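You operate a simulated robot arm through the tools that you are given. There is no shell and no other tool. Be economical: measure what you need, move in short steps, check, and stop when the job is done.

You are at the controls of a simulated robot arm. One attempt, no reset.

Task
Finish rolling the blue band, rack the full core and lay tag 62 on top of it.
Fine: brake to HELD and feed lever off before the core comes off; use the free peg of the core rack.

It is judged by the outcome, as a careful person would: the job done as asked, and still so three seconds after it is handed in. It fails if anything else is knocked over, pushed out of place, dropped, spilled or broken.

Robot
A 6-joint arm with a two-finger parallel gripper, fixed in place. Base frame: the origin is at the foot of the arm, x ahead of it, y to its left, z up; the work surface is at about z = 0.01. Readings come in m, degrees, newtons and seconds.
With the tool pointing down near the work surface it reaches from about 0.18 to 0.46 m from the base axis. Its first joint turns from -70.0 to 70.0 degrees. Payload 1.9 kg.
The tool frame sits at the grasp point between the pads (the TCP): z along the fingers, y along the line on which they close. The tips reach 0.023 m beyond it. Largest opening 0.094 m; finger width 0.038, thickness 0.01; the body of the gripper, 0.054 by 0.096 m, starts 0.039 m behind the TCP.
Orientation is that of the tool frame in the base frame, as a unit quaternion [w, x, y, z]. With the fingers straight down and closing along the base's y, the tool's x points along the base's -x, its y along +y and its z along -z.

Tools
- The arm moves only by the tool move_arm. Its argument "deltas" is a list of rows, each an object of numbers (a shift or turn left out is 0, a gripper value left out holds the last): "dx", "dy", "dz": the shift along the base's x, y, z in units of 30 mm (1.0 is 30 mm); "rx", "ry", "rz": the turn, a rotation vector about the base's x, y, z in units of 6 degrees (1.0 is 6 degrees); "claw": the gripper command, from -1 (shut) to 1 (fully open), values between in proportion. In form: [{"dx": .., "dy": .., "dz": .., "rx": .., "ry": .., "rz": .., "claw": ..}, ...]. A call has 1 to 8 rows; each row shifts and turns the commanded pose from where the row before left it. A call with a number of a shift or a turn outside -1 to 1 is refused whole. Each row takes 0.2 s and may step no farther than 0.05 m and 8.6 degrees from the row before; otherwise, or with a gripper value out of range, the whole call is refused. A pose out of reach is approached as far as the arm can. The call stops where the force on the tool passes 40 N (or 10 N more than at its start, if that is more) or the arm is blocked; 0.2 s more then pass. Each finger travels about 0.108 m/s and halts on what it meets, pressing with about 42 N; the grip force reading is that of the motor and also rises with nothing between the fingers. The clock runs only during rows and for 0.2 s after the last one: add rows that do not move to give the fingers time. The reply holds the time, the measured pose of the TCP, the force on the tool along the base axes, the opening and the grip force, in the units named above and with some noise, with the torque about the TCP (base axes, N m) and any sound that the robot's microphone picked up.
- Cameras (640 x 400 px; columns grow to the right, rows downward): "scene" is fixed at [0.0305, 0.2955, 0.4334]; the picture's right is [-0.95, -0.32, 0.00], its down [-0.16, 0.45, -0.88] and it looks along [0.28, -0.83, -0.48] (base axes); focal length 234 px, centre (320, 200). "wrist" rides on the gripper at [0.086, 0.016, -0.075] in the tool frame; the picture's right is [-0.18, 0.98, 0.00], its down [-0.58, -0.11, -0.81] and it looks along [-0.79, -0.15, 0.59] (tool axes); focal length 243 px, centre (320, 200). There is no depth. A picture from a camera that has moved, and an enlarged one, comes with that camera's place and axes in the base frame and with its lens.
- capture(camera): a new picture of that camera. No time passes.
- inspect(camera, box): a new picture of the part [left, top, right, bottom] of that camera's present view, enlarged. No time passes.
- close_job(): hands the job in; it is judged then, once.

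Go step by step. Nothing tells you positions but the pictures and the camera data: compare them with the known pose of the tool, close in by small moves and look again before you grip or let go. The budget is 120 turns and 68 pictures, counting those below and the enlarged ones. Unless the task says otherwise, let go and move clear before handing in, and close with one line.

The tools are called by a JSON object that holds its "name" and its "arguments". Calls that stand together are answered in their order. move_arm: Moves the arm, as the interface text tells. Its arguments: {"type":"object","properties":{"deltas":{"type":"array","items":{"type":"object","properties":{"dx":{"type":"number"},"dy":{"type":"number"},"dz":{"type":"number"},"rx":{"type":"number"},"ry":{"type":"number"},"rz":{"type":"number"},"claw":{"type":"number"}}}}},"required":["deltas"]} The other tools are called the same way: capture (camera) takes a picture; inspect (camera, box) takes an enlarged picture of a part of a camera's view; close_job () hands the job in.

At the start:

```text
time: 0.0
tool_pos: [0.1894, -0.1738, 0.3536]
tool_rot: [0.001, 0.0, 1.0, 0.001]
ft_force: [0.4, 0.0, -0.8]
torque: [0.02, -0.02, -0.02]
opening: 0.0936
grip_force: 0.1
```

scene: 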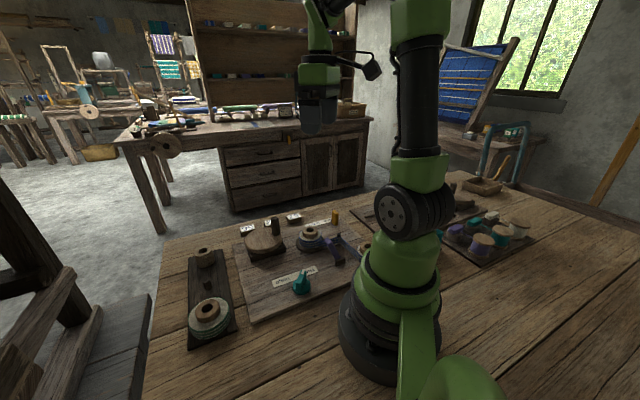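
wrist: 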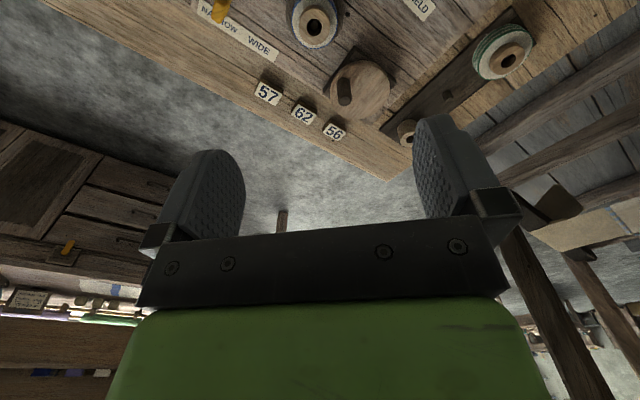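

I see a board with a crank disc, a spindle with a core, a feed lever (yellow), a teal brake lever, a core rack on the left, and tags 57, 62 and 56. I'll enlarge these before moving.

{"name": "inspect", "arguments": {"camera": "scene", "box": [170, 190, 410, 350]}}

{"name": "inspect", "arguments": {"camera": "wrist", "box": [180, 0, 560, 190]}}

```text
2.50 times, centred on (290, 270) of scene
camera zoom: at [0.0305, 0.2955, 0.4334], right [-0.95, -0.32, 0.0], down [-0.16, 0.45, -0.88], along [0.28, -0.83, -0.48], focal length 584 px, centre (395, 25)
```

zoom: 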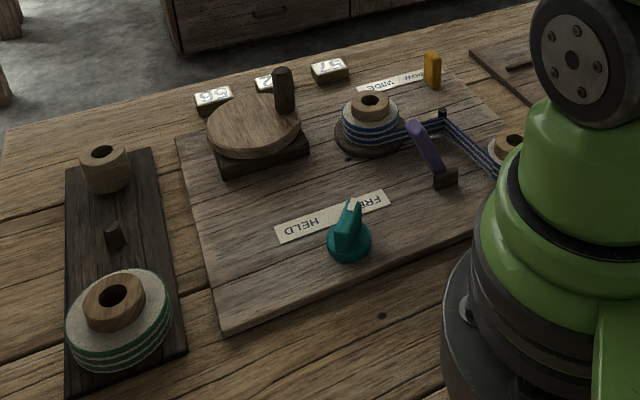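

```text
1.68 times, centred on (370, 95) of wrist
camera zoom: at [0.1021, -0.159, 0.4305], right [0.18, 0.98, 0.0], down [0.58, -0.11, 0.81], along [0.79, -0.15, -0.59], focal length 409 px, centre (236, 377)
```

zoom: 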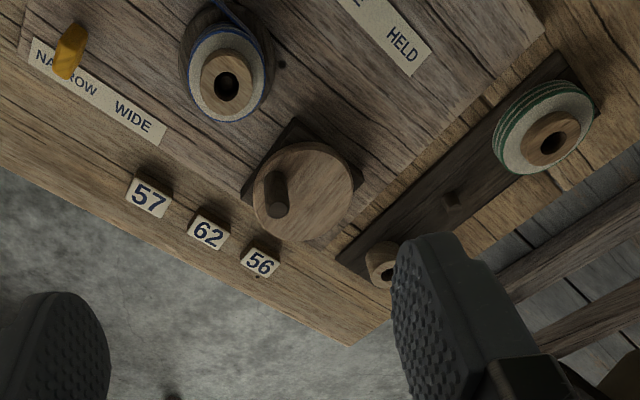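

The station is roughly mapped: knob near (0.18,-0.02), crank near (0.32,-0.12), spindle near (0.22,-0.18), free peg near (0.37,0.03), tag 62 near (0.37,-0.235). I'll turn the wrist so its camera looks along -y at the levers.

{"name": "move_arm", "arguments": {"deltas": [{"rz": -1, "dy": 0.5, "dx": 0.3}, {"rz": -1, "dy": 0.5, "dx": 0.3}, {"rz": -1, "dy": 0.5}, {"rz": -1, "dy": 0.5}, {"rz": -1}, {"rz": -1}, {"rz": -1}, {"rz": -1}]}}

{"name": "move_arm", "arguments": {"deltas": [{"rz": -1}, {"rz": -1}, {"rz": -1}, {"rz": -1}, {"rz": -1}, {"rz": -1}, {"rz": -1}]}}

{"name": "capture", "arguments": {"camera": "wrist"}}

```text
time: 1.8
tool_pos: [0.2069, -0.1143, 0.3553]
tool_rot: [0.0, 0.407, 0.913, 0.001]
ft_force: [2.2, 0.1, 0.0]
torque: [0.0, 0.0, 0.0]
opening: 0.094
grip_force: 0.1
```

```text
time: 3.4
tool_pos: [0.2076, -0.1142, 0.355]
tool_rot: [0.001, 0.709, 0.706, 0.0]
ft_force: [-0.1, 1.0, 0.7]
torque: [0.03, 0.0, 0.01]
opening: 0.094
grip_force: 0.1
```

```text
63 pictures are left
camera wrist: at [0.2232, -0.0286, 0.4307], right [0.98, -0.19, 0.0], down [-0.11, -0.58, 0.81], along [-0.15, -0.79, -0.59], focal length 243 px, centre (320, 200)
```

wrist: 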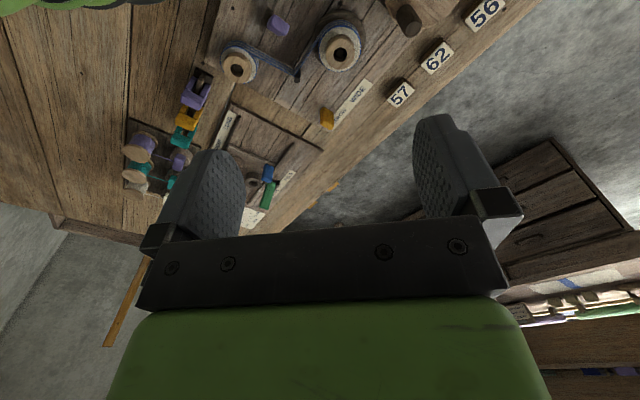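

The camera now looks along -y and the feed parts are at the top of the view. I'll enlarge that area.

{"name": "inspect", "arguments": {"camera": "wrist", "box": [200, 0, 440, 150]}}

{"name": "inspect", "arguments": {"camera": "wrist", "box": [110, 60, 310, 220]}}

```text
2.67 times, centred on (320, 75) of wrist
camera zoom: at [0.2232, -0.0286, 0.4307], right [0.98, -0.19, 0.0], down [-0.11, -0.58, 0.81], along [-0.15, -0.79, -0.59], focal length 647 px, centre (320, 533)
```

zoom: 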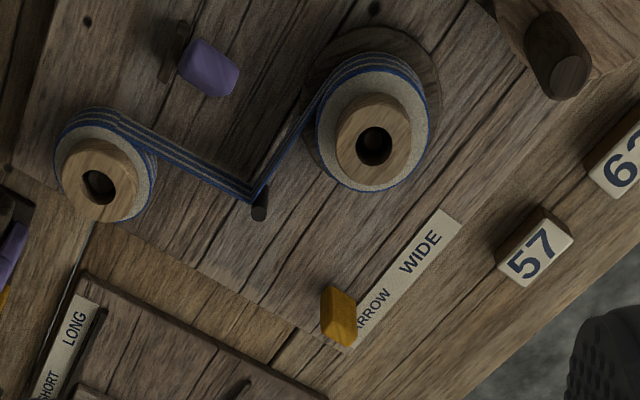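

```text
2.50 times, centred on (210, 140) of wrist
camera zoom: at [0.2232, -0.0286, 0.4307], right [0.98, -0.19, 0.0], down [-0.11, -0.58, 0.81], along [-0.15, -0.79, -0.59], focal length 606 px, centre (595, 350)
```

zoom: 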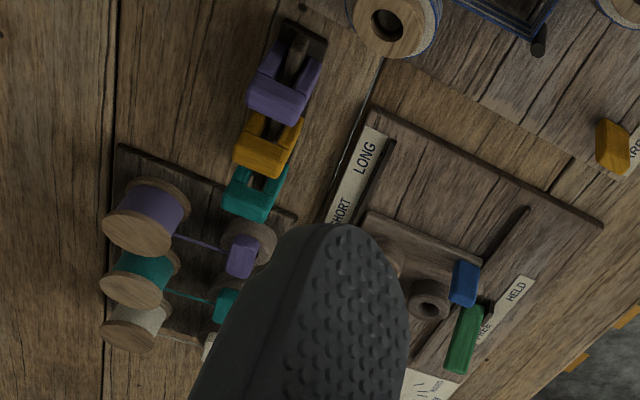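

The feed lever is likely the purple one and the teal knob is the brake. I need closer views of both, so I'll lower and move back.

{"name": "move_arm", "arguments": {"deltas": [{"dy": 1}, {"dy": 1}, {"dy": 0.8, "dz": -0.6}, {"dz": -1}, {"dz": -1}, {"dz": -0.6}]}}

{"name": "capture", "arguments": {"camera": "wrist"}}

```text
time: 4.8
tool_pos: [0.2071, -0.0291, 0.2582]
tool_rot: [0.001, 0.707, 0.707, 0.0]
ft_force: [0.5, 0.0, 0.2]
torque: [0.02, -0.02, 0.0]
opening: 0.094
grip_force: 0.0
```

```text
60 pictures are left
camera wrist: at [0.223, 0.0562, 0.3342], right [0.98, -0.18, 0.0], down [-0.11, -0.58, 0.81], along [-0.15, -0.79, -0.59], focal length 243 px, centre (320, 200)
```

wrist: 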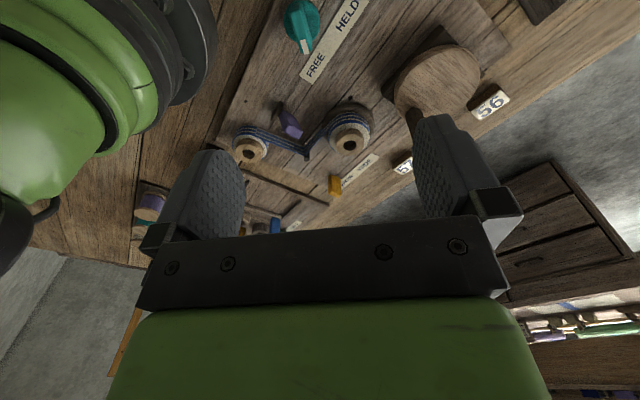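

{"name": "inspect", "arguments": {"camera": "wrist", "box": [210, 70, 410, 210]}}

{"name": "inspect", "arguments": {"camera": "wrist", "box": [250, 0, 530, 150]}}

```text
2.86 times, centred on (310, 140) of wrist
camera zoom: at [0.223, 0.0562, 0.3342], right [0.98, -0.18, 0.0], down [-0.11, -0.58, 0.81], along [-0.15, -0.79, -0.59], focal length 693 px, centre (349, 371)
```

zoom: 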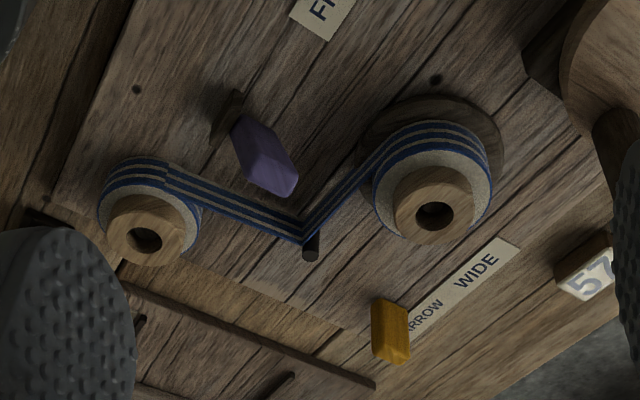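

```text
2.29 times, centred on (390, 75) of wrist
camera zoom: at [0.223, 0.0562, 0.3342], right [0.98, -0.18, 0.0], down [-0.11, -0.58, 0.81], along [-0.15, -0.79, -0.59], focal length 555 px, centre (160, 486)
```

zoom: 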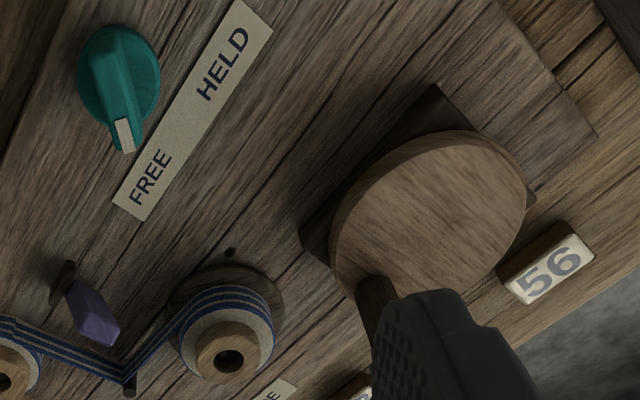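

The brake points to FREE, and the purple lever leans toward the spindle, which I take as on. The crank peg's top is near (.311,-.162,.09), so I'll go above it with a narrower opening.

{"name": "move_arm", "arguments": {"deltas": [{"dx": 0.7, "dy": -0.9, "claw": 0.1}, {"dx": 0.7, "dy": -0.9}, {"dx": 0.7, "dy": -0.9}, {"dx": 0.7, "dy": -0.9}, {"dx": 0.67, "dy": -0.83}, {"dz": -1}, {"dz": -1}, {"dz": -1}]}}

{"name": "capture", "arguments": {"camera": "wrist"}}

{"name": "capture", "arguments": {"camera": "scene"}}

```text
time: 6.6
tool_pos: [0.3107, -0.163, 0.1685]
tool_rot: [0.001, 0.707, 0.707, -0.001]
ft_force: [-0.1, 0.5, 0.7]
torque: [0.0, 0.02, 0.01]
opening: 0.0518
grip_force: 0.0
```

```text
57 pictures are left
camera wrist: at [0.3265, -0.077, 0.245], right [0.98, -0.18, 0.0], down [-0.11, -0.58, 0.81], along [-0.15, -0.79, -0.59], focal length 243 px, centre (320, 200)
```

wrist: 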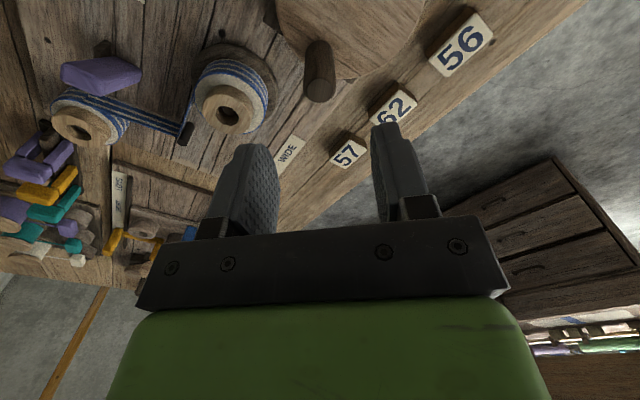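

```text
56 pictures are left
```

scene: 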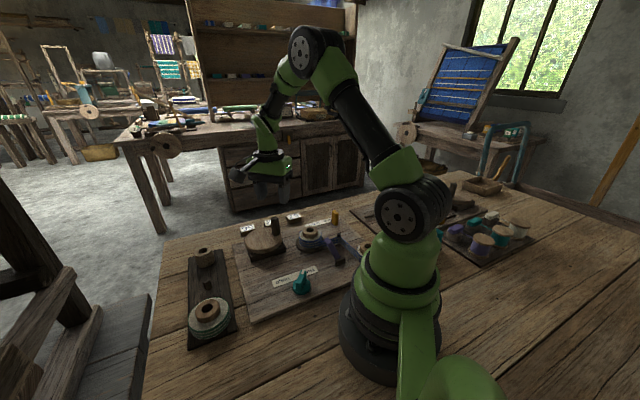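

The peg estimate (.310,-.162) agrees. I'll back off along +y to fit the disc centre accurately.

{"name": "move_arm", "arguments": {"deltas": [{"dy": 1}, {"dy": 1}, {"dy": 1}, {"dy": 0.4}]}}

{"name": "capture", "arguments": {"camera": "wrist"}}

```text
time: 7.6
tool_pos: [0.3118, -0.0595, 0.1684]
tool_rot: [0.001, 0.708, 0.706, -0.001]
ft_force: [0.4, -0.4, 0.3]
torque: [0.01, 0.02, -0.01]
opening: 0.0515
grip_force: 0.0
```

```text
55 pictures are left
camera wrist: at [0.3276, 0.0248, 0.2441], right [0.98, -0.18, 0.0], down [-0.11, -0.58, 0.81], along [-0.15, -0.79, -0.59], focal length 243 px, centre (320, 200)
```

wrist: 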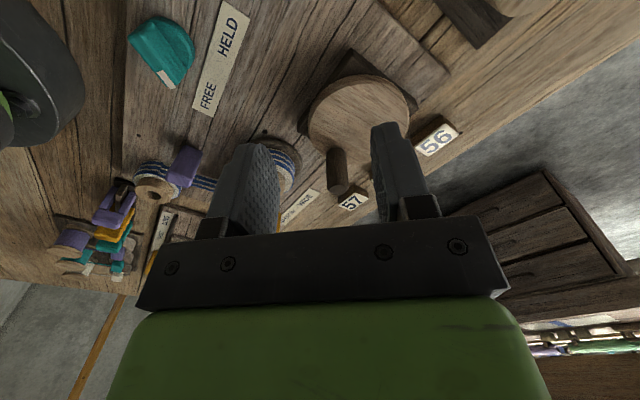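

{"name": "inspect", "arguments": {"camera": "wrist", "box": [270, 40, 470, 220]}}

```text
2.22 times, centred on (370, 130) of wrist
camera zoom: at [0.3276, 0.0248, 0.2441], right [0.98, -0.18, 0.0], down [-0.11, -0.58, 0.81], along [-0.15, -0.79, -0.59], focal length 539 px, centre (209, 356)
```

zoom: 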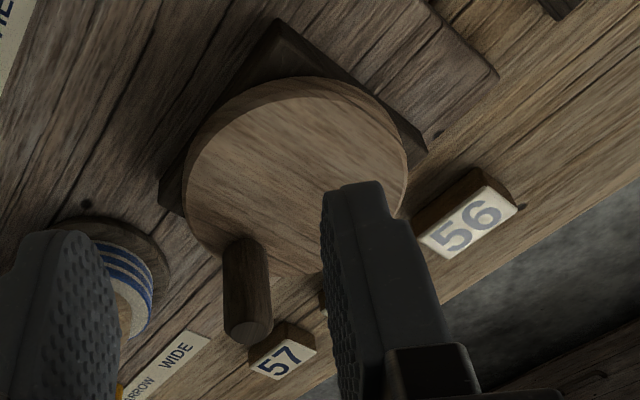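

The disc centre is about (.338,-.127), with the peg at a radius of about 44 mm. I'll return above the peg, go down and close on it.

{"name": "move_arm", "arguments": {"deltas": [{"dy": -1}, {"dy": -1}, {"dy": -1}, {"dy": -0.42, "dx": -0.04}, {"dz": -1}, {"dz": -1}, {"dz": -0.95}]}}

{"name": "move_arm", "arguments": {"deltas": [{"claw": -0.3}, {"claw": -0.8}, {"claw": -0.8}]}}

{"name": "capture", "arguments": {"camera": "wrist"}}

```text
time: 9.2
tool_pos: [0.309, -0.1648, 0.0803]
tool_rot: [0.001, 0.707, 0.708, 0.0]
ft_force: [0.2, -0.1, -0.2]
torque: [-0.01, 0.02, 0.02]
opening: 0.0517
grip_force: 0.0
```

```text
time: 10.0
tool_pos: [0.3094, -0.1641, 0.0811]
tool_rot: [0.001, 0.707, 0.707, 0.0]
ft_force: [7.0, 6.0, -5.6]
torque: [-0.15, 0.08, -0.03]
opening: 0.0212
grip_force: 45.0
```

```text
53 pictures are left
camera wrist: at [0.3256, -0.0782, 0.1563], right [0.98, -0.18, 0.0], down [-0.11, -0.58, 0.81], along [-0.15, -0.79, -0.59], focal length 243 px, centre (320, 200)
```

wrist: 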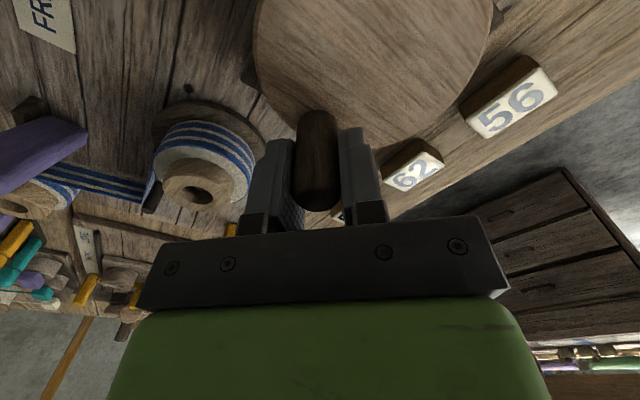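

The peg is gripped (21 mm). I'll start a small clockwise arc and watch the forces.

{"name": "move_arm", "arguments": {"deltas": [{"dx": -0.197, "dy": 0.183}, {"dx": -0.167, "dy": 0.22}]}}

```text
time: 10.5
tool_pos: [0.3039, -0.1551, 0.0804]
tool_rot: [0.003, 0.707, 0.707, 0.001]
ft_force: [5.4, 2.0, -2.9]
torque: [-0.47, 1.06, -0.03]
opening: 0.0214
grip_force: 45.0
stopped in row 2: the force on the tool passed its limit at 46 N (the readings are from after the stop); the commanded pose is now the measured one
```

It moved, with some side load. I'll continue with smaller steps along the measured tangent.

{"name": "move_arm", "arguments": {"deltas": [{"dx": -0.08, "dy": 0.15}, {"dx": -0.07, "dy": 0.15}]}}

{"name": "capture", "arguments": {"camera": "wrist"}}

```text
time: 11.2
tool_pos: [0.3012, -0.1464, 0.0813]
tool_rot: [0.006, 0.706, 0.708, 0.003]
ft_force: [5.4, 1.2, -0.6]
torque: [-0.41, 1.34, -0.06]
opening: 0.0214
grip_force: 45.3
stopped in row 2: the force on the tool passed its limit at 44 N (the readings are from after the stop); the commanded pose is now the measured one
```

```text
52 pictures are left
camera wrist: at [0.3161, -0.0606, 0.1563], right [0.98, -0.18, 0.01], down [-0.12, -0.58, 0.81], along [-0.14, -0.8, -0.59], focal length 243 px, centre (320, 200)
```

wrist: 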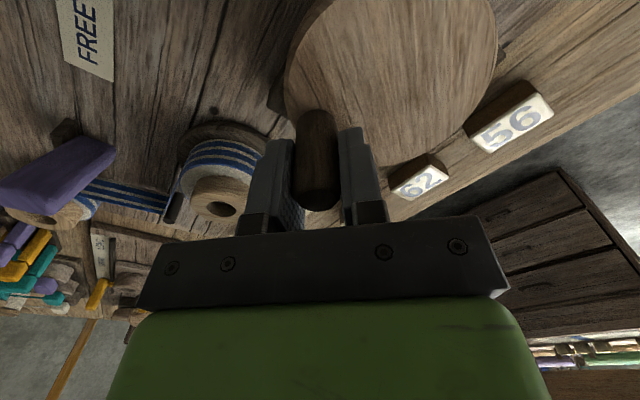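

The measured path fits a circle with its centre near (.340,-.138) and R about 40 mm. I'll continue with that.

{"name": "move_arm", "arguments": {"deltas": [{"dx": -0.037, "dy": 0.22}, {"dx": 0.003, "dy": 0.233}, {"dx": 0.043, "dy": 0.227}]}}

```text
time: 11.9
tool_pos: [0.303, -0.1287, 0.081]
tool_rot: [0.009, 0.705, 0.709, 0.003]
ft_force: [7.0, -2.0, -4.0]
torque: [0.27, 1.59, -0.05]
opening: 0.0216
grip_force: 45.2
stopped in row 3: the force on the tool passed its limit at 44 N (the readings are from after the stop); the commanded pose is now the measured one
```

The refit gives a centre near (.336,-.141) and R about 35 mm. I'll continue and correct the small accumulated tilt.

{"name": "move_arm", "arguments": {"deltas": [{"dx": 0.143, "dy": 0.27, "rx": 0.08, "ry": 0.16, "rz": -0.05}, {"dx": 0.21, "dy": 0.223}, {"dx": 0.257, "dy": 0.163}]}}

```text
time: 12.9
tool_pos: [0.3205, -0.1082, 0.0796]
tool_rot: [-0.003, 0.707, 0.707, 0.0]
ft_force: [-2.1, 2.7, 0.2]
torque: [-0.43, -0.64, 0.04]
opening: 0.0209
grip_force: 44.7
stopped in row 3: the force on the tool passed its limit at 41 N (the readings are from after the stop); the commanded pose is now the measured one
```

The fit is now consistent: centre (.3378,-.1407), R 36.8 mm. I'll run a longer arc.

{"name": "move_arm", "arguments": {"deltas": [{"dx": 0.24, "dy": 0.097}, {"dx": 0.25, "dy": 0.043}, {"dx": 0.257, "dy": -0.01}, {"dx": 0.25, "dy": -0.06}, {"dx": 0.23, "dy": -0.113}, {"dx": 0.203, "dy": -0.157}, {"dx": 0.163, "dy": -0.197}, {"dx": 0.12, "dy": -0.227}]}}

{"name": "inspect", "arguments": {"camera": "scene", "box": [210, 190, 410, 310]}}

```text
time: 14.7
tool_pos: [0.3698, -0.1268, 0.0807]
tool_rot: [-0.005, 0.708, 0.706, -0.001]
ft_force: [-7.0, -3.2, 2.7]
torque: [0.59, -1.26, 0.04]
opening: 0.0213
grip_force: 44.4
stopped in row 8: the force on the tool passed its limit at 43 N (the readings are from after the stop); the commanded pose is now the measured one
```

```text
3.20 times, centred on (310, 250) of scene
camera zoom: at [0.0305, 0.2955, 0.4334], right [-0.95, -0.32, 0.0], down [-0.16, 0.45, -0.88], along [0.28, -0.83, -0.48], focal length 748 px, centre (352, 40)
```

zoom: 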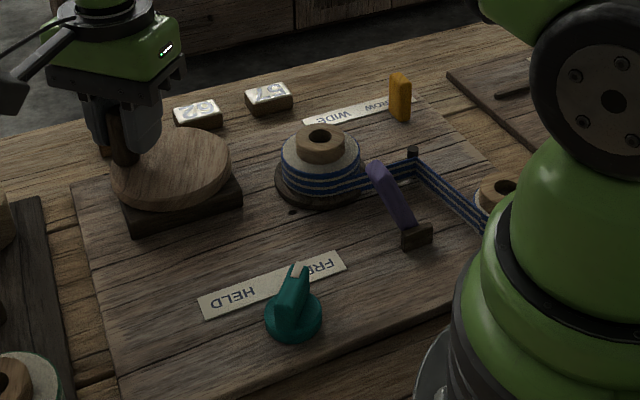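

The spool has grown and the supply shrank, so clockwise is right. Refit centre is (.3365,-.1404), R 36 mm, and I'll continue around.

{"name": "move_arm", "arguments": {"deltas": [{"dx": 0.07, "dy": -0.24, "rx": -0.05, "ry": -0.08}, {"dx": 0.02, "dy": -0.25}, {"dx": -0.033, "dy": -0.25}, {"dx": -0.087, "dy": -0.237}, {"dx": -0.133, "dy": -0.213}, {"dx": -0.173, "dy": -0.18}, {"dx": -0.207, "dy": -0.14}, {"dx": -0.233, "dy": -0.097}]}}

{"name": "inspect", "arguments": {"camera": "scene", "box": [210, 190, 410, 310]}}

```text
time: 16.5
tool_pos: [0.3459, -0.174, 0.0807]
tool_rot: [0.002, 0.707, 0.707, 0.0]
ft_force: [-4.0, 14.9, 15.4]
torque: [-0.36, 0.43, 0.02]
opening: 0.021
grip_force: 45.0
```

```text
3.20 times, centred on (310, 250) of scene
camera zoom: at [0.0304, 0.2956, 0.4334], right [-0.95, -0.32, 0.0], down [-0.16, 0.45, -0.88], along [0.28, -0.83, -0.48], focal length 748 px, centre (352, 40)
```

zoom: 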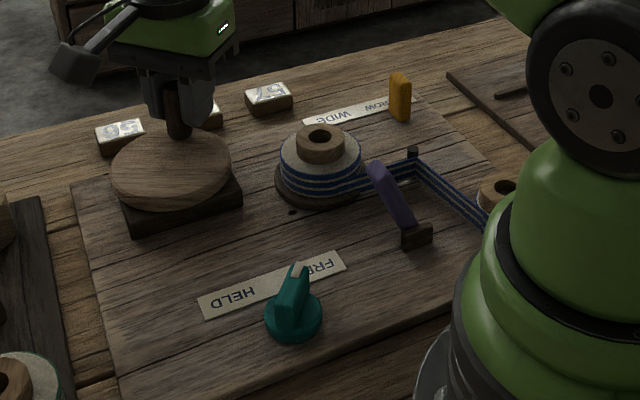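

The full arc ran without a stop and the spool keeps growing. Continuing.

{"name": "move_arm", "arguments": {"deltas": [{"dx": -0.247, "dy": -0.043}, {"dx": -0.25, "dy": 0.007}, {"dx": -0.243, "dy": 0.06}, {"dx": -0.227, "dy": 0.11}, {"dx": -0.197, "dy": 0.153}, {"dx": -0.163, "dy": 0.193}, {"dx": -0.117, "dy": 0.22}, {"dx": -0.07, "dy": 0.24}]}}

```text
time: 18.3
tool_pos: [0.3012, -0.1472, 0.0802]
tool_rot: [0.003, 0.708, 0.706, -0.001]
ft_force: [7.0, 1.9, -3.4]
torque: [-1.06, 0.32, -0.04]
opening: 0.0212
grip_force: 44.5
```

Smooth, a full turn done. Continuing the second turn.

{"name": "move_arm", "arguments": {"deltas": [{"dx": -0.02, "dy": 0.25}, {"dx": 0.033, "dy": 0.25}, {"dx": 0.087, "dy": 0.237}, {"dx": 0.133, "dy": 0.213}, {"dx": 0.173, "dy": 0.18}, {"dx": 0.207, "dy": 0.14}, {"dx": 0.233, "dy": 0.097}, {"dx": 0.247, "dy": 0.043}]}}

{"name": "move_arm", "arguments": {"deltas": [{"dx": 0.25, "dy": -0.007}, {"dx": 0.243, "dy": -0.06}, {"dx": 0.227, "dy": -0.11}, {"dx": 0.197, "dy": -0.153}, {"dx": 0.163, "dy": -0.193}, {"dx": 0.117, "dy": -0.22}, {"dx": 0.07, "dy": -0.24}, {"dx": 0.02, "dy": -0.25}]}}

{"name": "inspect", "arguments": {"camera": "scene", "box": [210, 190, 410, 310]}}

```text
time: 20.1
tool_pos: [0.3335, -0.1035, 0.0805]
tool_rot: [0.001, 0.709, 0.706, 0.001]
ft_force: [-1.1, 5.5, 1.7]
torque: [1.09, 0.43, 0.01]
opening: 0.021
grip_force: 44.8
```

```text
time: 21.9
tool_pos: [0.3726, -0.1413, 0.0807]
tool_rot: [0.001, 0.708, 0.706, 0.0]
ft_force: [-3.5, -0.2, 3.9]
torque: [-0.27, 0.07, 0.05]
opening: 0.0209
grip_force: 44.9
```

```text
3.20 times, centred on (310, 250) of scene
camera zoom: at [0.0305, 0.2955, 0.4334], right [-0.95, -0.32, 0.0], down [-0.16, 0.45, -0.88], along [0.28, -0.83, -0.48], focal length 748 px, centre (352, 40)
```

zoom: 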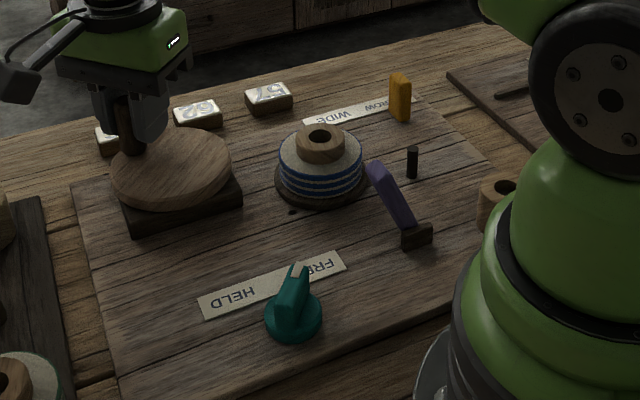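

The supply is empty and the band tail has run onto the core, so rolling is finished. I'll release the crank, rise, and move to view the brake knob.

{"name": "move_arm", "arguments": {"deltas": [{"claw": 0.1}, {"claw": 0.1}, {"dz": 1}, {"dz": 1}, {"dz": 1}, {"dz": 1}, {"dz": 1}, {"dx": -0.7, "dy": 0.8}]}}

{"name": "move_arm", "arguments": {"deltas": [{"dx": -0.9, "dy": 0.9}, {"dx": -0.9, "dy": 0.9}, {"dx": -0.9, "dy": 0.9}, {"dx": -0.9, "dy": 0.9}, {"dx": -0.9, "dy": 0.9}, {"dx": -0.9, "dy": 0.8}]}}

{"name": "capture", "arguments": {"camera": "wrist"}}

```text
time: 23.7
tool_pos: [0.3517, -0.1175, 0.2301]
tool_rot: [0.001, 0.708, 0.706, -0.001]
ft_force: [1.1, 0.4, 0.1]
torque: [0.0, -0.01, -0.02]
opening: 0.0517
grip_force: 0.1
```

```text
time: 25.1
tool_pos: [0.1894, 0.0423, 0.2306]
tool_rot: [0.001, 0.708, 0.706, 0.001]
ft_force: [0.5, -0.5, 0.9]
torque: [-0.02, 0.01, -0.03]
opening: 0.0516
grip_force: 0.1
```

```text
48 pictures are left
camera wrist: at [0.2049, 0.1276, 0.3057], right [0.98, -0.19, 0.0], down [-0.11, -0.58, 0.81], along [-0.15, -0.79, -0.59], focal length 243 px, centre (320, 200)
```

wrist: 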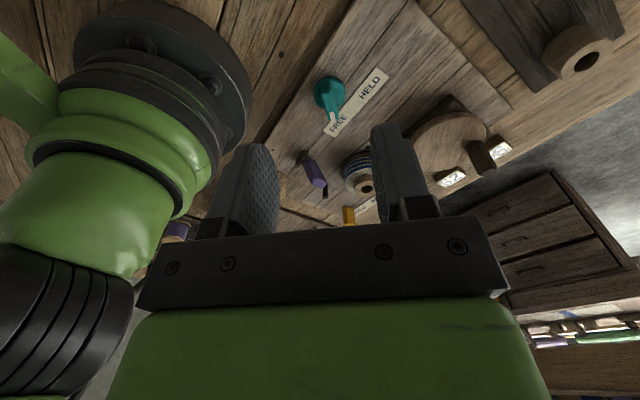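

{"name": "inspect", "arguments": {"camera": "wrist", "box": [270, 50, 430, 150]}}

{"name": "inspect", "arguments": {"camera": "scene", "box": [250, 230, 390, 310]}}

```text
4.00 times, centred on (350, 100) of wrist
camera zoom: at [0.2049, 0.1276, 0.3057], right [0.98, -0.19, 0.0], down [-0.11, -0.58, 0.81], along [-0.15, -0.79, -0.59], focal length 970 px, centre (200, 600)
```

zoom: 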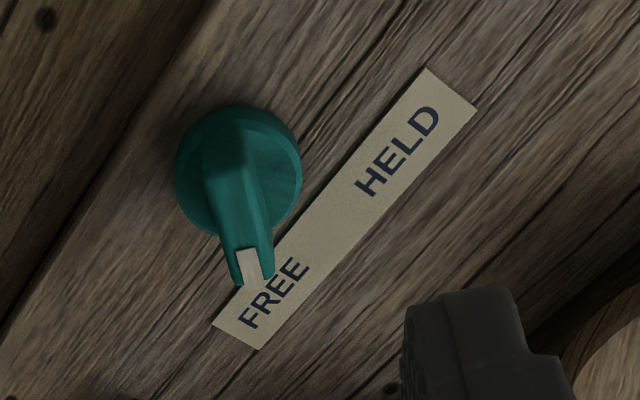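

```text
4.57 times, centred on (320, 270) of scene
camera zoom: at [0.0305, 0.2955, 0.4334], right [-0.95, -0.32, 0.0], down [-0.16, 0.45, -0.88], along [0.28, -0.83, -0.48], focal length 1068 px, centre (320, -120)
```

zoom: 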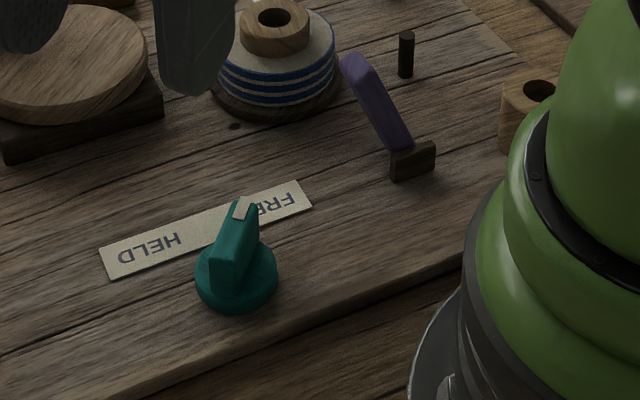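

The knob centre is about (.187,-.030), its blade lies along y with the top at about .05. I'll descend over it with the fingers either side in x.

{"name": "move_arm", "arguments": {"deltas": [{"dx": -0.04, "dy": -0.8}, {"dx": -0.04, "dy": -0.8}, {"dy": -0.81}, {"dz": -1}, {"dz": -1}, {"dz": -1}, {"dz": -1}, {"dz": -0.9}]}}

{"name": "capture", "arguments": {"camera": "wrist"}}

```text
time: 26.9
tool_pos: [0.1868, -0.0293, 0.0822]
tool_rot: [0.001, 0.708, 0.706, 0.0]
ft_force: [0.6, 0.4, -0.7]
torque: [-0.01, 0.04, 0.0]
opening: 0.0517
grip_force: 0.1
```

```text
45 pictures are left
camera wrist: at [0.203, 0.0555, 0.159], right [0.98, -0.19, 0.0], down [-0.11, -0.58, 0.81], along [-0.15, -0.79, -0.59], focal length 243 px, centre (320, 200)
```

wrist: 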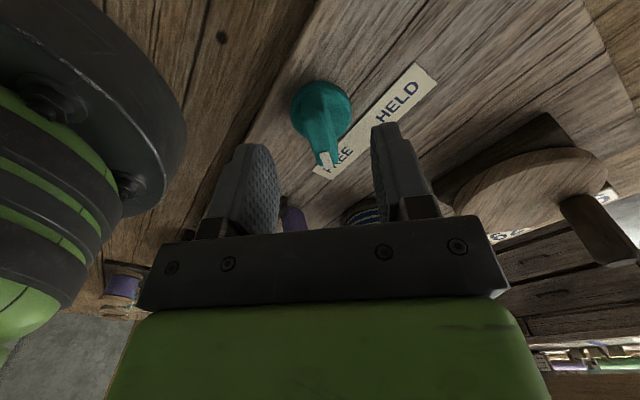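

The blade is well centred. Descending and closing.

{"name": "move_arm", "arguments": {"deltas": [{"dz": -0.5, "dx": 0.03}, {"dz": -0.35}, {"claw": -0.5}, {"claw": -0.95}, {"claw": -0.95}]}}

```text
time: 28.1
tool_pos: [0.186, -0.0306, 0.057]
tool_rot: [-0.002, 0.708, 0.706, -0.002]
ft_force: [-26.0, -0.2, -6.0]
torque: [0.56, 0.34, 1.25]
opening: 0.0157
grip_force: 44.9
```

Gripped at 15.7 mm with some side load. I'll relieve it slightly and turn toward HELD (+rz).

{"name": "move_arm", "arguments": {"deltas": [{"dx": -0.06}, {"rz": 0.7}, {"rz": 0.7}, {"rz": 0.7}]}}

```text
time: 29.1
tool_pos: [0.1849, -0.0298, 0.0573]
tool_rot: [-0.001, 0.628, 0.778, -0.001]
ft_force: [-27.5, 7.9, 11.4]
torque: [-1.1, 0.03, -0.14]
opening: 0.0138
grip_force: 45.0
```

It turns. Continuing with small relief steps.

{"name": "move_arm", "arguments": {"deltas": [{"dx": -0.06, "rz": 0.8}, {"rz": 0.8}, {"rz": 0.8}, {"rz": 0.8}]}}

```text
time: 29.9
tool_pos: [0.1829, -0.0315, 0.0584]
tool_rot: [-0.001, 0.544, 0.839, -0.002]
ft_force: [-2.5, -3.4, -1.6]
torque: [-0.41, -0.31, -0.03]
opening: 0.0139
grip_force: 44.8
stopped in row 3: the force on the tool passed its limit at 43 N (the readings are from after the stop); the commanded pose is now the measured one
```

24° turned; the pivot appears a few mm toward -y. I'll add orbit compensation.

{"name": "move_arm", "arguments": {"deltas": [{"dx": -0.015, "dy": -0.011, "rz": 0.8}, {"dx": -0.015, "dy": -0.012, "rz": 0.8}, {"dx": -0.014, "dy": -0.014, "rz": 0.8}, {"dx": -0.013, "dy": -0.015, "rz": 0.8}, {"dx": -0.012, "dy": -0.016, "rz": 0.8}, {"dx": -0.01, "dy": -0.017, "rz": 0.8}]}}

```text
time: 31.3
tool_pos: [0.181, -0.0325, 0.0575]
tool_rot: [-0.003, 0.315, 0.949, 0.0]
ft_force: [-11.8, 11.2, -6.3]
torque: [-0.24, -0.64, 0.0]
opening: 0.0139
grip_force: 45.4
```

53° so far. Continuing about 25° more.

{"name": "move_arm", "arguments": {"deltas": [{"dx": -0.008, "dy": -0.018, "rz": 0.8}, {"dx": -0.006, "dy": -0.018, "rz": 0.8}, {"dx": -0.004, "dy": -0.018, "rz": 0.8}, {"dx": -0.003, "dy": -0.018, "rz": 0.8}, {"rz": 0.7, "dy": -0.018}]}}

{"name": "inspect", "arguments": {"camera": "scene", "box": [230, 230, 370, 310]}}

```text
time: 32.5
tool_pos: [0.1793, -0.036, 0.0575]
tool_rot: [-0.001, 0.124, 0.992, -0.002]
ft_force: [0.5, 30.2, 5.5]
torque: [-1.19, 2.56, -3.34]
opening: 0.0136
grip_force: 44.6
```

```text
4.57 times, centred on (300, 270) of scene
camera zoom: at [0.0305, 0.2955, 0.4334], right [-0.95, -0.32, 0.0], down [-0.16, 0.45, -0.88], along [0.28, -0.83, -0.48], focal length 1068 px, centre (411, -120)
```

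zoom: 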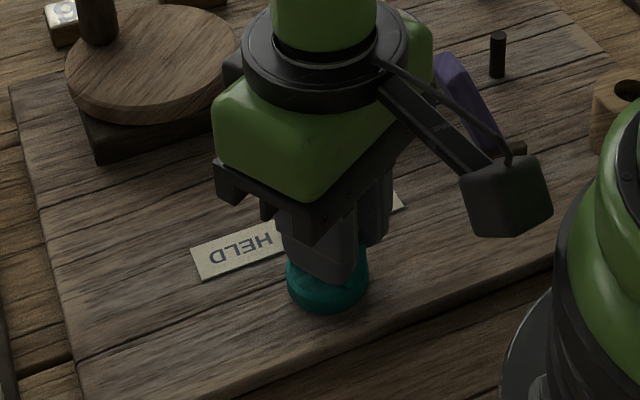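

The torque rose at about 76°, likely the HELD end stop. I'll release, rise and check.

{"name": "move_arm", "arguments": {"deltas": [{"claw": -0.3}, {"claw": 0.1}, {"dz": 0.7}, {"dz": 1}, {"dz": 1}, {"dz": 1}, {"dx": 1}, {"dx": 1}]}}

{"name": "inspect", "arguments": {"camera": "scene", "box": [230, 210, 390, 310]}}

```text
time: 34.3
tool_pos: [0.2431, -0.0371, 0.1637]
tool_rot: [-0.001, 0.117, 0.993, -0.001]
ft_force: [0.1, -0.5, 0.1]
torque: [-0.01, -0.02, 0.01]
opening: 0.0515
grip_force: 0.0
out of reach, approached as far as the arm can: row 4
```

```text
4.00 times, centred on (310, 260) of scene
camera zoom: at [0.0305, 0.2955, 0.4334], right [-0.95, -0.32, 0.0], down [-0.16, 0.45, -0.88], along [0.28, -0.83, -0.48], focal length 934 px, centre (360, -40)
```

zoom: 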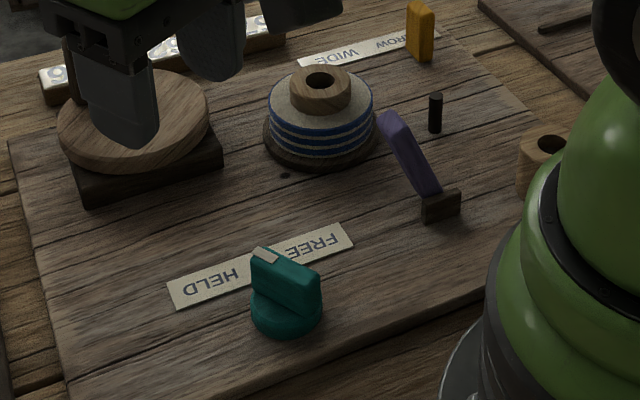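

The knob points near HELD but I can't tell if it is fully seated. I'll regrip and nudge it a bit further to confirm the stop.

{"name": "move_arm", "arguments": {"deltas": [{"dx": -1}, {"dx": -1.0, "dy": 0.03}, {"dz": -0.8}, {"dz": -1}, {"dz": -1}, {"dz": -0.7}, {"claw": -0.5}, {"claw": -0.95}]}}

{"name": "move_arm", "arguments": {"deltas": [{}, {"rz": 0.5}, {"rz": 0.5}, {"rz": 0.5}]}}

```text
time: 36.1
tool_pos: [0.1818, -0.0365, 0.0582]
tool_rot: [-0.002, 0.121, 0.993, -0.002]
ft_force: [-8.9, -32.5, -18.7]
torque: [-0.65, -1.01, -0.13]
opening: 0.0137
grip_force: 45.3
```

```text
time: 36.5
tool_pos: [0.1827, -0.0373, 0.0581]
tool_rot: [-0.001, 0.121, 0.993, -0.002]
ft_force: [-1.5, -4.1, -1.1]
torque: [0.03, -0.24, -0.02]
opening: 0.0139
grip_force: 45.3
stopped in row 1: the force on the tool passed its limit at 51 N (the readings are from after the stop); the commanded pose is now the measured one
```

{"name": "move_arm", "arguments": {"deltas": [{"rz": 0.4}, {"rz": 0.4}, {"rz": 0.4}, {}]}}

```text
time: 37.2
tool_pos: [0.1833, -0.0373, 0.0592]
tool_rot: [-0.001, 0.08, 0.997, -0.002]
ft_force: [5.2, -7.4, 2.8]
torque: [1.02, 1.57, 0.5]
opening: 0.0139
grip_force: 44.4
stopped in row 3: the force on the tool passed its limit at 43 N (the readings are from after the stop); the commanded pose is now the measured one
```

It still turns, now about 9° from the x axis. Continuing in small steps.

{"name": "move_arm", "arguments": {"deltas": [{"rz": 0.4}, {"rz": 0.4}, {"rz": 0.4}, {}]}}

{"name": "move_arm", "arguments": {"deltas": [{"rz": 0.3}, {"rz": 0.3}, {}]}}

```text
time: 37.7
tool_pos: [0.1823, -0.0373, 0.0592]
tool_rot: [-0.004, 0.069, 0.998, -0.003]
ft_force: [3.8, -3.9, 3.1]
torque: [1.01, 1.3, 0.4]
opening: 0.0136
grip_force: 45.3
stopped in row 2: the force on the tool passed its limit at 44 N (the readings are from after the stop); the commanded pose is now the measured one
```

```text
time: 38.1
tool_pos: [0.1835, -0.0367, 0.0585]
tool_rot: [-0.004, 0.064, 0.998, -0.004]
ft_force: [3.2, 0.6, 3.6]
torque: [0.92, 1.02, 0.3]
opening: 0.0139
grip_force: 45.4
stopped in row 2: the force on the tool passed its limit at 45 N (the readings are from after the stop); the commanded pose is now the measured one
```

Now blocked at about -7°, which matches the HELD text direction. Releasing and checking.

{"name": "move_arm", "arguments": {"deltas": [{"claw": -0.3}, {"claw": 0.1}, {"dz": 0.7, "dx": 0.2}, {"dz": 1, "dx": 0.2}, {"dz": 1, "dx": 0.2}, {"dz": 1, "dx": 0.2}, {"dx": 1}, {"dx": 1}]}}

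{"name": "inspect", "arguments": {"camera": "scene", "box": [230, 210, 390, 310]}}

```text
time: 40.0
tool_pos: [0.2667, -0.0365, 0.1692]
tool_rot: [-0.004, 0.065, 0.998, -0.004]
ft_force: [-0.7, -0.3, -0.1]
torque: [-0.03, -0.02, 0.03]
opening: 0.0519
grip_force: 0.1
```

```text
4.00 times, centred on (310, 260) of scene
camera zoom: at [0.0305, 0.2955, 0.4334], right [-0.95, -0.32, 0.0], down [-0.16, 0.45, -0.88], along [0.28, -0.83, -0.48], focal length 934 px, centre (360, -40)
```

zoom: 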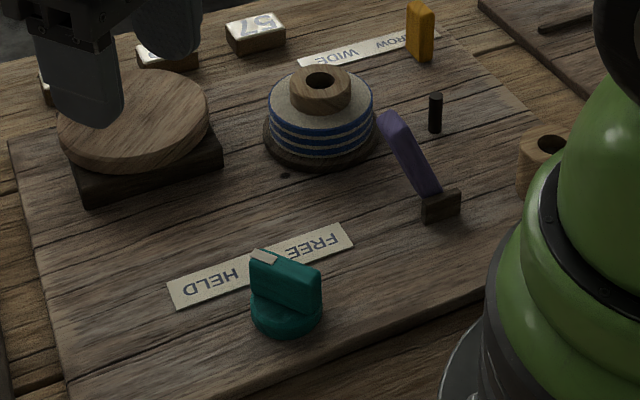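

The brake now reads HELD. Next is the purple feed lever, so I'll turn the camera toward it for a close look.

{"name": "move_arm", "arguments": {"deltas": [{"dz": 1, "rz": -1}, {"rz": -1}, {"rz": -1}, {"rz": -1}, {"rz": -1}, {"rz": -1}, {"rz": -1}, {"rz": -1}]}}

{"name": "move_arm", "arguments": {"deltas": [{"rz": -1, "dx": -0.7}, {"rz": -1, "dx": -0.7}, {"rz": -1, "dx": -0.7}, {"rz": -1, "dx": -0.7}, {"rz": -1, "dx": -0.4}, {"rz": -1}, {"rz": -1}, {"rz": -1}]}}

{"name": "capture", "arguments": {"camera": "wrist"}}

```text
time: 41.8
tool_pos: [0.267, -0.0368, 0.1987]
tool_rot: [-0.005, 0.466, 0.885, -0.001]
ft_force: [0.0, 0.2, -0.3]
torque: [-0.01, 0.0, 0.0]
opening: 0.0517
grip_force: 0.1
```

```text
time: 43.5
tool_pos: [0.172, -0.0373, 0.1987]
tool_rot: [-0.006, 0.786, 0.618, -0.001]
ft_force: [0.0, 0.4, -0.5]
torque: [0.02, -0.01, -0.01]
opening: 0.0517
grip_force: 0.1
```

```text
41 pictures are left
camera wrist: at [0.2076, 0.0414, 0.2766], right [0.91, -0.41, -0.01], down [-0.24, -0.55, 0.8], along [-0.33, -0.73, -0.6], focal length 243 px, centre (320, 200)
```

wrist: 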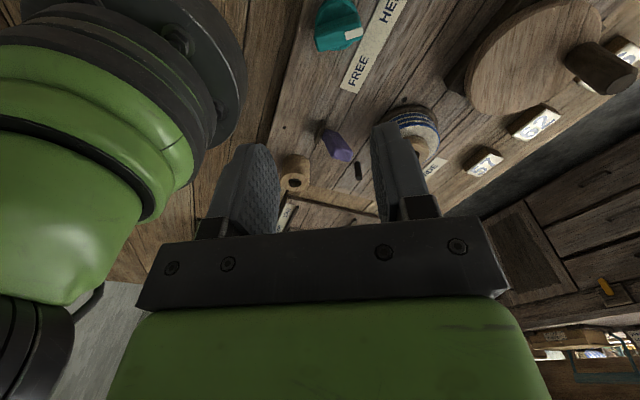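

{"name": "inspect", "arguments": {"camera": "wrist", "box": [260, 90, 400, 210]}}

{"name": "inspect", "arguments": {"camera": "scene", "box": [310, 210, 390, 270]}}

{"name": "inspect", "arguments": {"camera": "wrist", "box": [290, 0, 430, 100]}}

```text
3.33 times, centred on (330, 150) of wrist
camera zoom: at [0.2076, 0.0414, 0.2766], right [0.91, -0.41, -0.01], down [-0.24, -0.55, 0.8], along [-0.33, -0.73, -0.6], focal length 809 px, centre (287, 367)
```

zoom: 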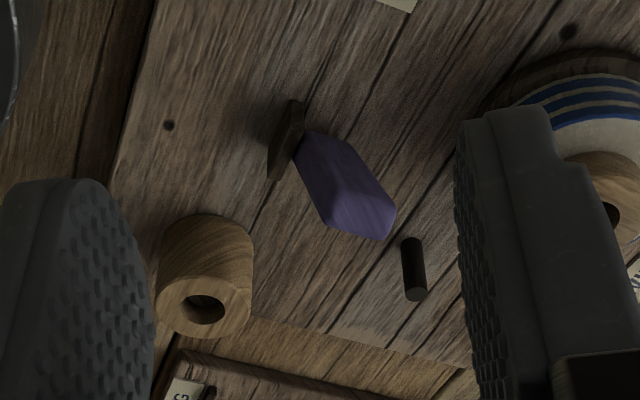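

```text
6.67 times, centred on (350, 240) of scene
camera zoom: at [0.0305, 0.2955, 0.4334], right [-0.95, -0.32, 0.0], down [-0.16, 0.45, -0.88], along [0.28, -0.83, -0.48], focal length 1558 px, centre (120, -67)
```

zoom: 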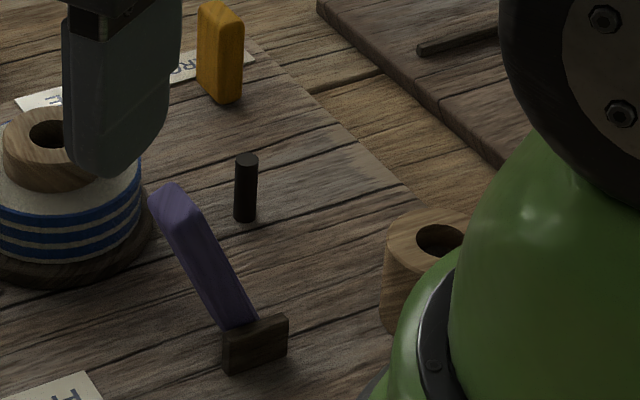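

```text
4.00 times, centred on (360, 50) of wrist
camera zoom: at [0.2076, 0.0414, 0.2766], right [0.91, -0.41, -0.01], down [-0.24, -0.55, 0.8], along [-0.33, -0.73, -0.6], focal length 970 px, centre (160, 800)
```

zoom: 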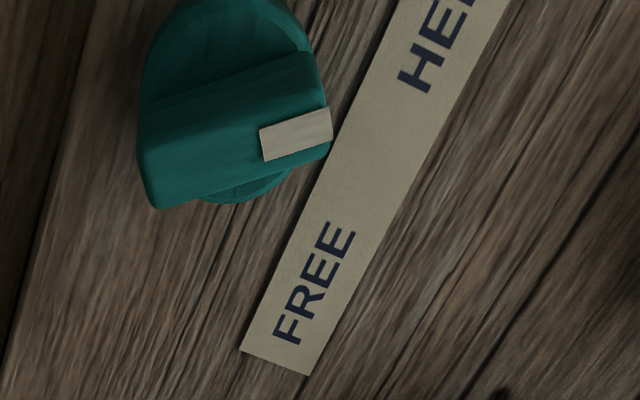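

The knob sits at HELD. The feed lever's tip is at about (.156,-.134,.08), leaning toward +x from a foot at about (.125,-.13). I'll close the fingers and come down on its +x side to push it back.

{"name": "move_arm", "arguments": {"deltas": [{"dx": 0.3, "rz": 0.9, "claw": -1}, {"rz": 0.9, "claw": -1}, {"rz": 0.5, "dy": -1}, {"dy": -1}, {"dy": -1}, {"dz": -1}, {"dz": -1}, {"dz": -1}]}}

{"name": "capture", "arguments": {"camera": "wrist"}}

{"name": "inspect", "arguments": {"camera": "scene", "box": [280, 190, 400, 270]}}

```text
time: 45.4
tool_pos: [0.18, -0.1266, 0.1096]
tool_rot: [-0.005, 0.705, 0.709, -0.001]
ft_force: [0.6, 0.2, -0.3]
torque: [-0.02, -0.01, 0.02]
opening: 0.0
grip_force: 41.7
```

```text
37 pictures are left
camera wrist: at [0.1964, -0.0419, 0.1866], right [0.98, -0.18, -0.01], down [-0.1, -0.59, 0.8], along [-0.15, -0.79, -0.6], focal length 243 px, centre (320, 200)
```

wrist: 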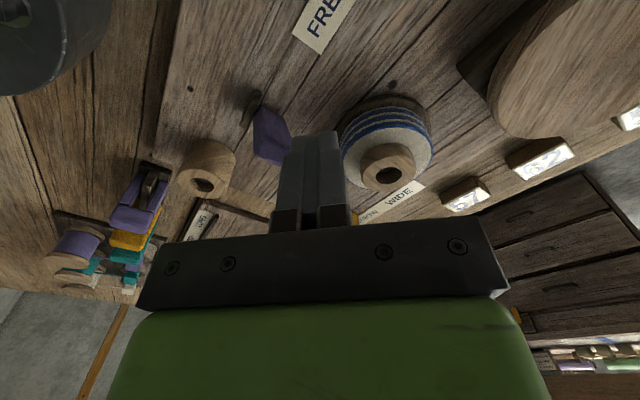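

```text
5.00 times, centred on (340, 230) of scene
camera zoom: at [0.0305, 0.2955, 0.4334], right [-0.95, -0.32, 0.0], down [-0.16, 0.45, -0.88], along [0.28, -0.83, -0.48], focal length 1168 px, centre (220, 50)
```

zoom: 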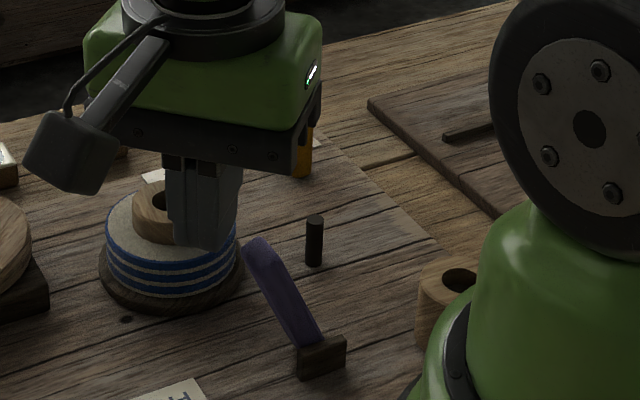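

Clear on both sides. I'll descend 30 mm and push toward -x in small steps.

{"name": "move_arm", "arguments": {"deltas": [{"dz": -1}, {"dx": -0.25}, {"dx": -0.25}, {"dx": -0.25}, {"dx": -0.25}]}}

{"name": "inspect", "arguments": {"camera": "scene", "box": [280, 190, 400, 270]}}

```text
time: 45.8
tool_pos: [0.1804, -0.1263, 0.0823]
tool_rot: [-0.004, 0.704, 0.71, 0.0]
ft_force: [3.7, 2.9, 17.0]
torque: [-0.1, 0.24, -0.02]
opening: 0.0001
grip_force: 42.3
stopped in row 2: the force on the tool passed its limit at 70 N (the readings are from after the stop); the commanded pose is now the measured one
```

```text
5.00 times, centred on (340, 230) of scene
camera zoom: at [0.0305, 0.2955, 0.4334], right [-0.95, -0.32, 0.0], down [-0.16, 0.45, -0.88], along [0.28, -0.83, -0.48], focal length 1168 px, centre (220, 50)
```

zoom: 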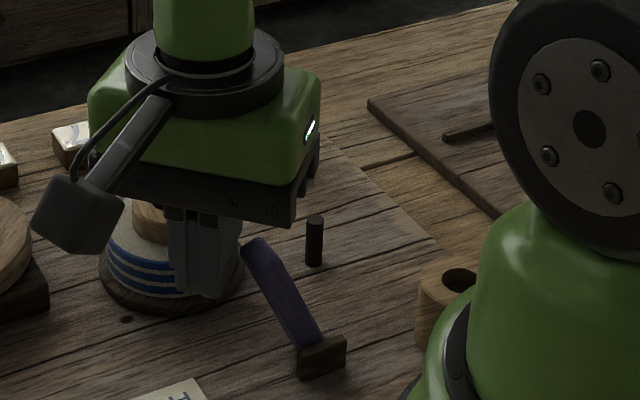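

The tips touched something, probably the edge of the full roll. I'll lift and check the roll is unharmed.

{"name": "move_arm", "arguments": {"deltas": [{"dz": 0.7}, {"dz": 0.7, "dy": 0.5}, {"dz": 0.3, "dy": 0.5}]}}

{"name": "capture", "arguments": {"camera": "wrist"}}

```text
time: 46.6
tool_pos: [0.1783, -0.0959, 0.1333]
tool_rot: [-0.004, 0.704, 0.71, -0.001]
ft_force: [0.1, 0.2, 0.4]
torque: [-0.01, -0.01, -0.01]
opening: 0.0001
grip_force: 42.4
```

```text
34 pictures are left
camera wrist: at [0.1946, -0.0122, 0.2099], right [0.98, -0.18, -0.01], down [-0.1, -0.59, 0.8], along [-0.15, -0.79, -0.59], focal length 243 px, centre (320, 200)
```

wrist: 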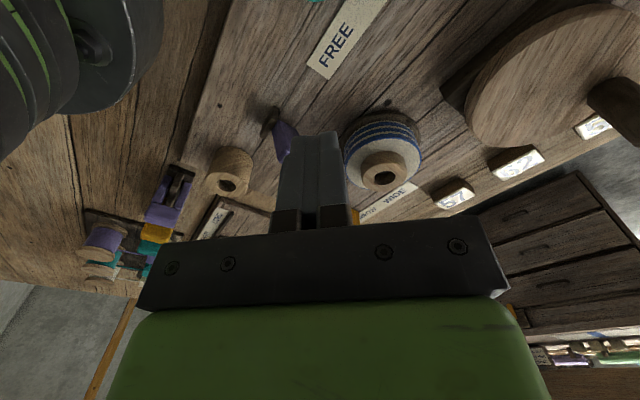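

The roll is intact; its top is at about z .059. I'll approach higher (tips at .066), where the tips clear the roll but still catch the lever.

{"name": "move_arm", "arguments": {"deltas": [{"dy": -0.85}, {"dz": -0.8}, {"dz": -0.67}, {"dx": -0.25}, {"dx": -0.25}, {"dx": -0.25}, {"dx": -0.25}]}}

{"name": "inspect", "arguments": {"camera": "scene", "box": [280, 190, 400, 270]}}

```text
time: 47.8
tool_pos: [0.1732, -0.1267, 0.0906]
tool_rot: [0.007, 0.702, 0.712, 0.002]
ft_force: [2.7, -0.7, 0.4]
torque: [0.0, -0.04, 0.02]
opening: 0.0
grip_force: 42.3
stopped in row 5: the force on the tool passed its limit at 47 N (the readings are from after the stop); the commanded pose is now the measured one
```

```text
5.00 times, centred on (340, 230) of scene
camera zoom: at [0.0305, 0.2955, 0.4334], right [-0.95, -0.32, 0.0], down [-0.16, 0.45, -0.88], along [0.28, -0.83, -0.48], focal length 1168 px, centre (220, 50)
```

zoom: 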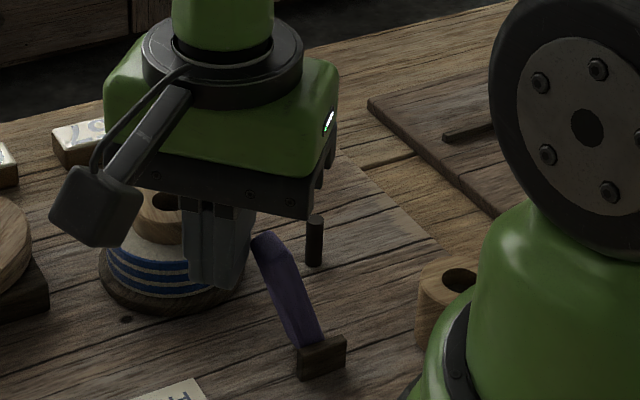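

The lever is moving under the push. Continuing with small steps.

{"name": "move_arm", "arguments": {"deltas": [{"dx": -0.12}, {"dx": -0.12}, {"dx": -0.12}, {"dx": -0.12}, {"dx": -0.12}, {"dx": -0.12}]}}

{"name": "move_arm", "arguments": {"deltas": [{"dx": -0.1}, {"dx": -0.1}, {"dx": -0.1}, {"dx": -0.1}, {"dx": -0.1}, {"dx": -0.1}]}}

{"name": "inspect", "arguments": {"camera": "scene", "box": [280, 190, 400, 270]}}

```text
time: 48.4
tool_pos: [0.1688, -0.1288, 0.0913]
tool_rot: [0.016, 0.699, 0.714, 0.002]
ft_force: [1.8, -1.4, 1.7]
torque: [0.01, -0.02, 0.05]
opening: 0.0
grip_force: 42.1
stopped in row 3: the force on the tool passed its limit at 44 N (the readings are from after the stop); the commanded pose is now the measured one
```

```text
time: 49.2
tool_pos: [0.1654, -0.1316, 0.092]
tool_rot: [0.026, 0.697, 0.717, 0.003]
ft_force: [2.5, -1.9, 1.0]
torque: [-0.03, 0.02, 0.06]
opening: 0.0001
grip_force: 42.3
stopped in row 3: the force on the tool passed its limit at 42 N (the readings are from after the stop); the commanded pose is now the measured one
```

```text
5.00 times, centred on (340, 230) of scene
camera zoom: at [0.0305, 0.2955, 0.4334], right [-0.95, -0.32, 0.0], down [-0.16, 0.45, -0.88], along [0.28, -0.83, -0.48], focal length 1168 px, centre (220, 50)
```

zoom: 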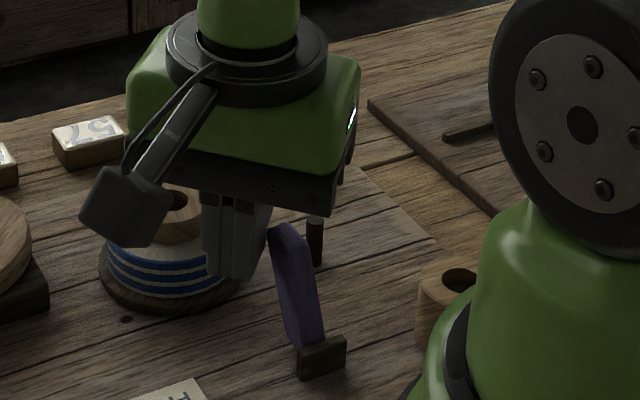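

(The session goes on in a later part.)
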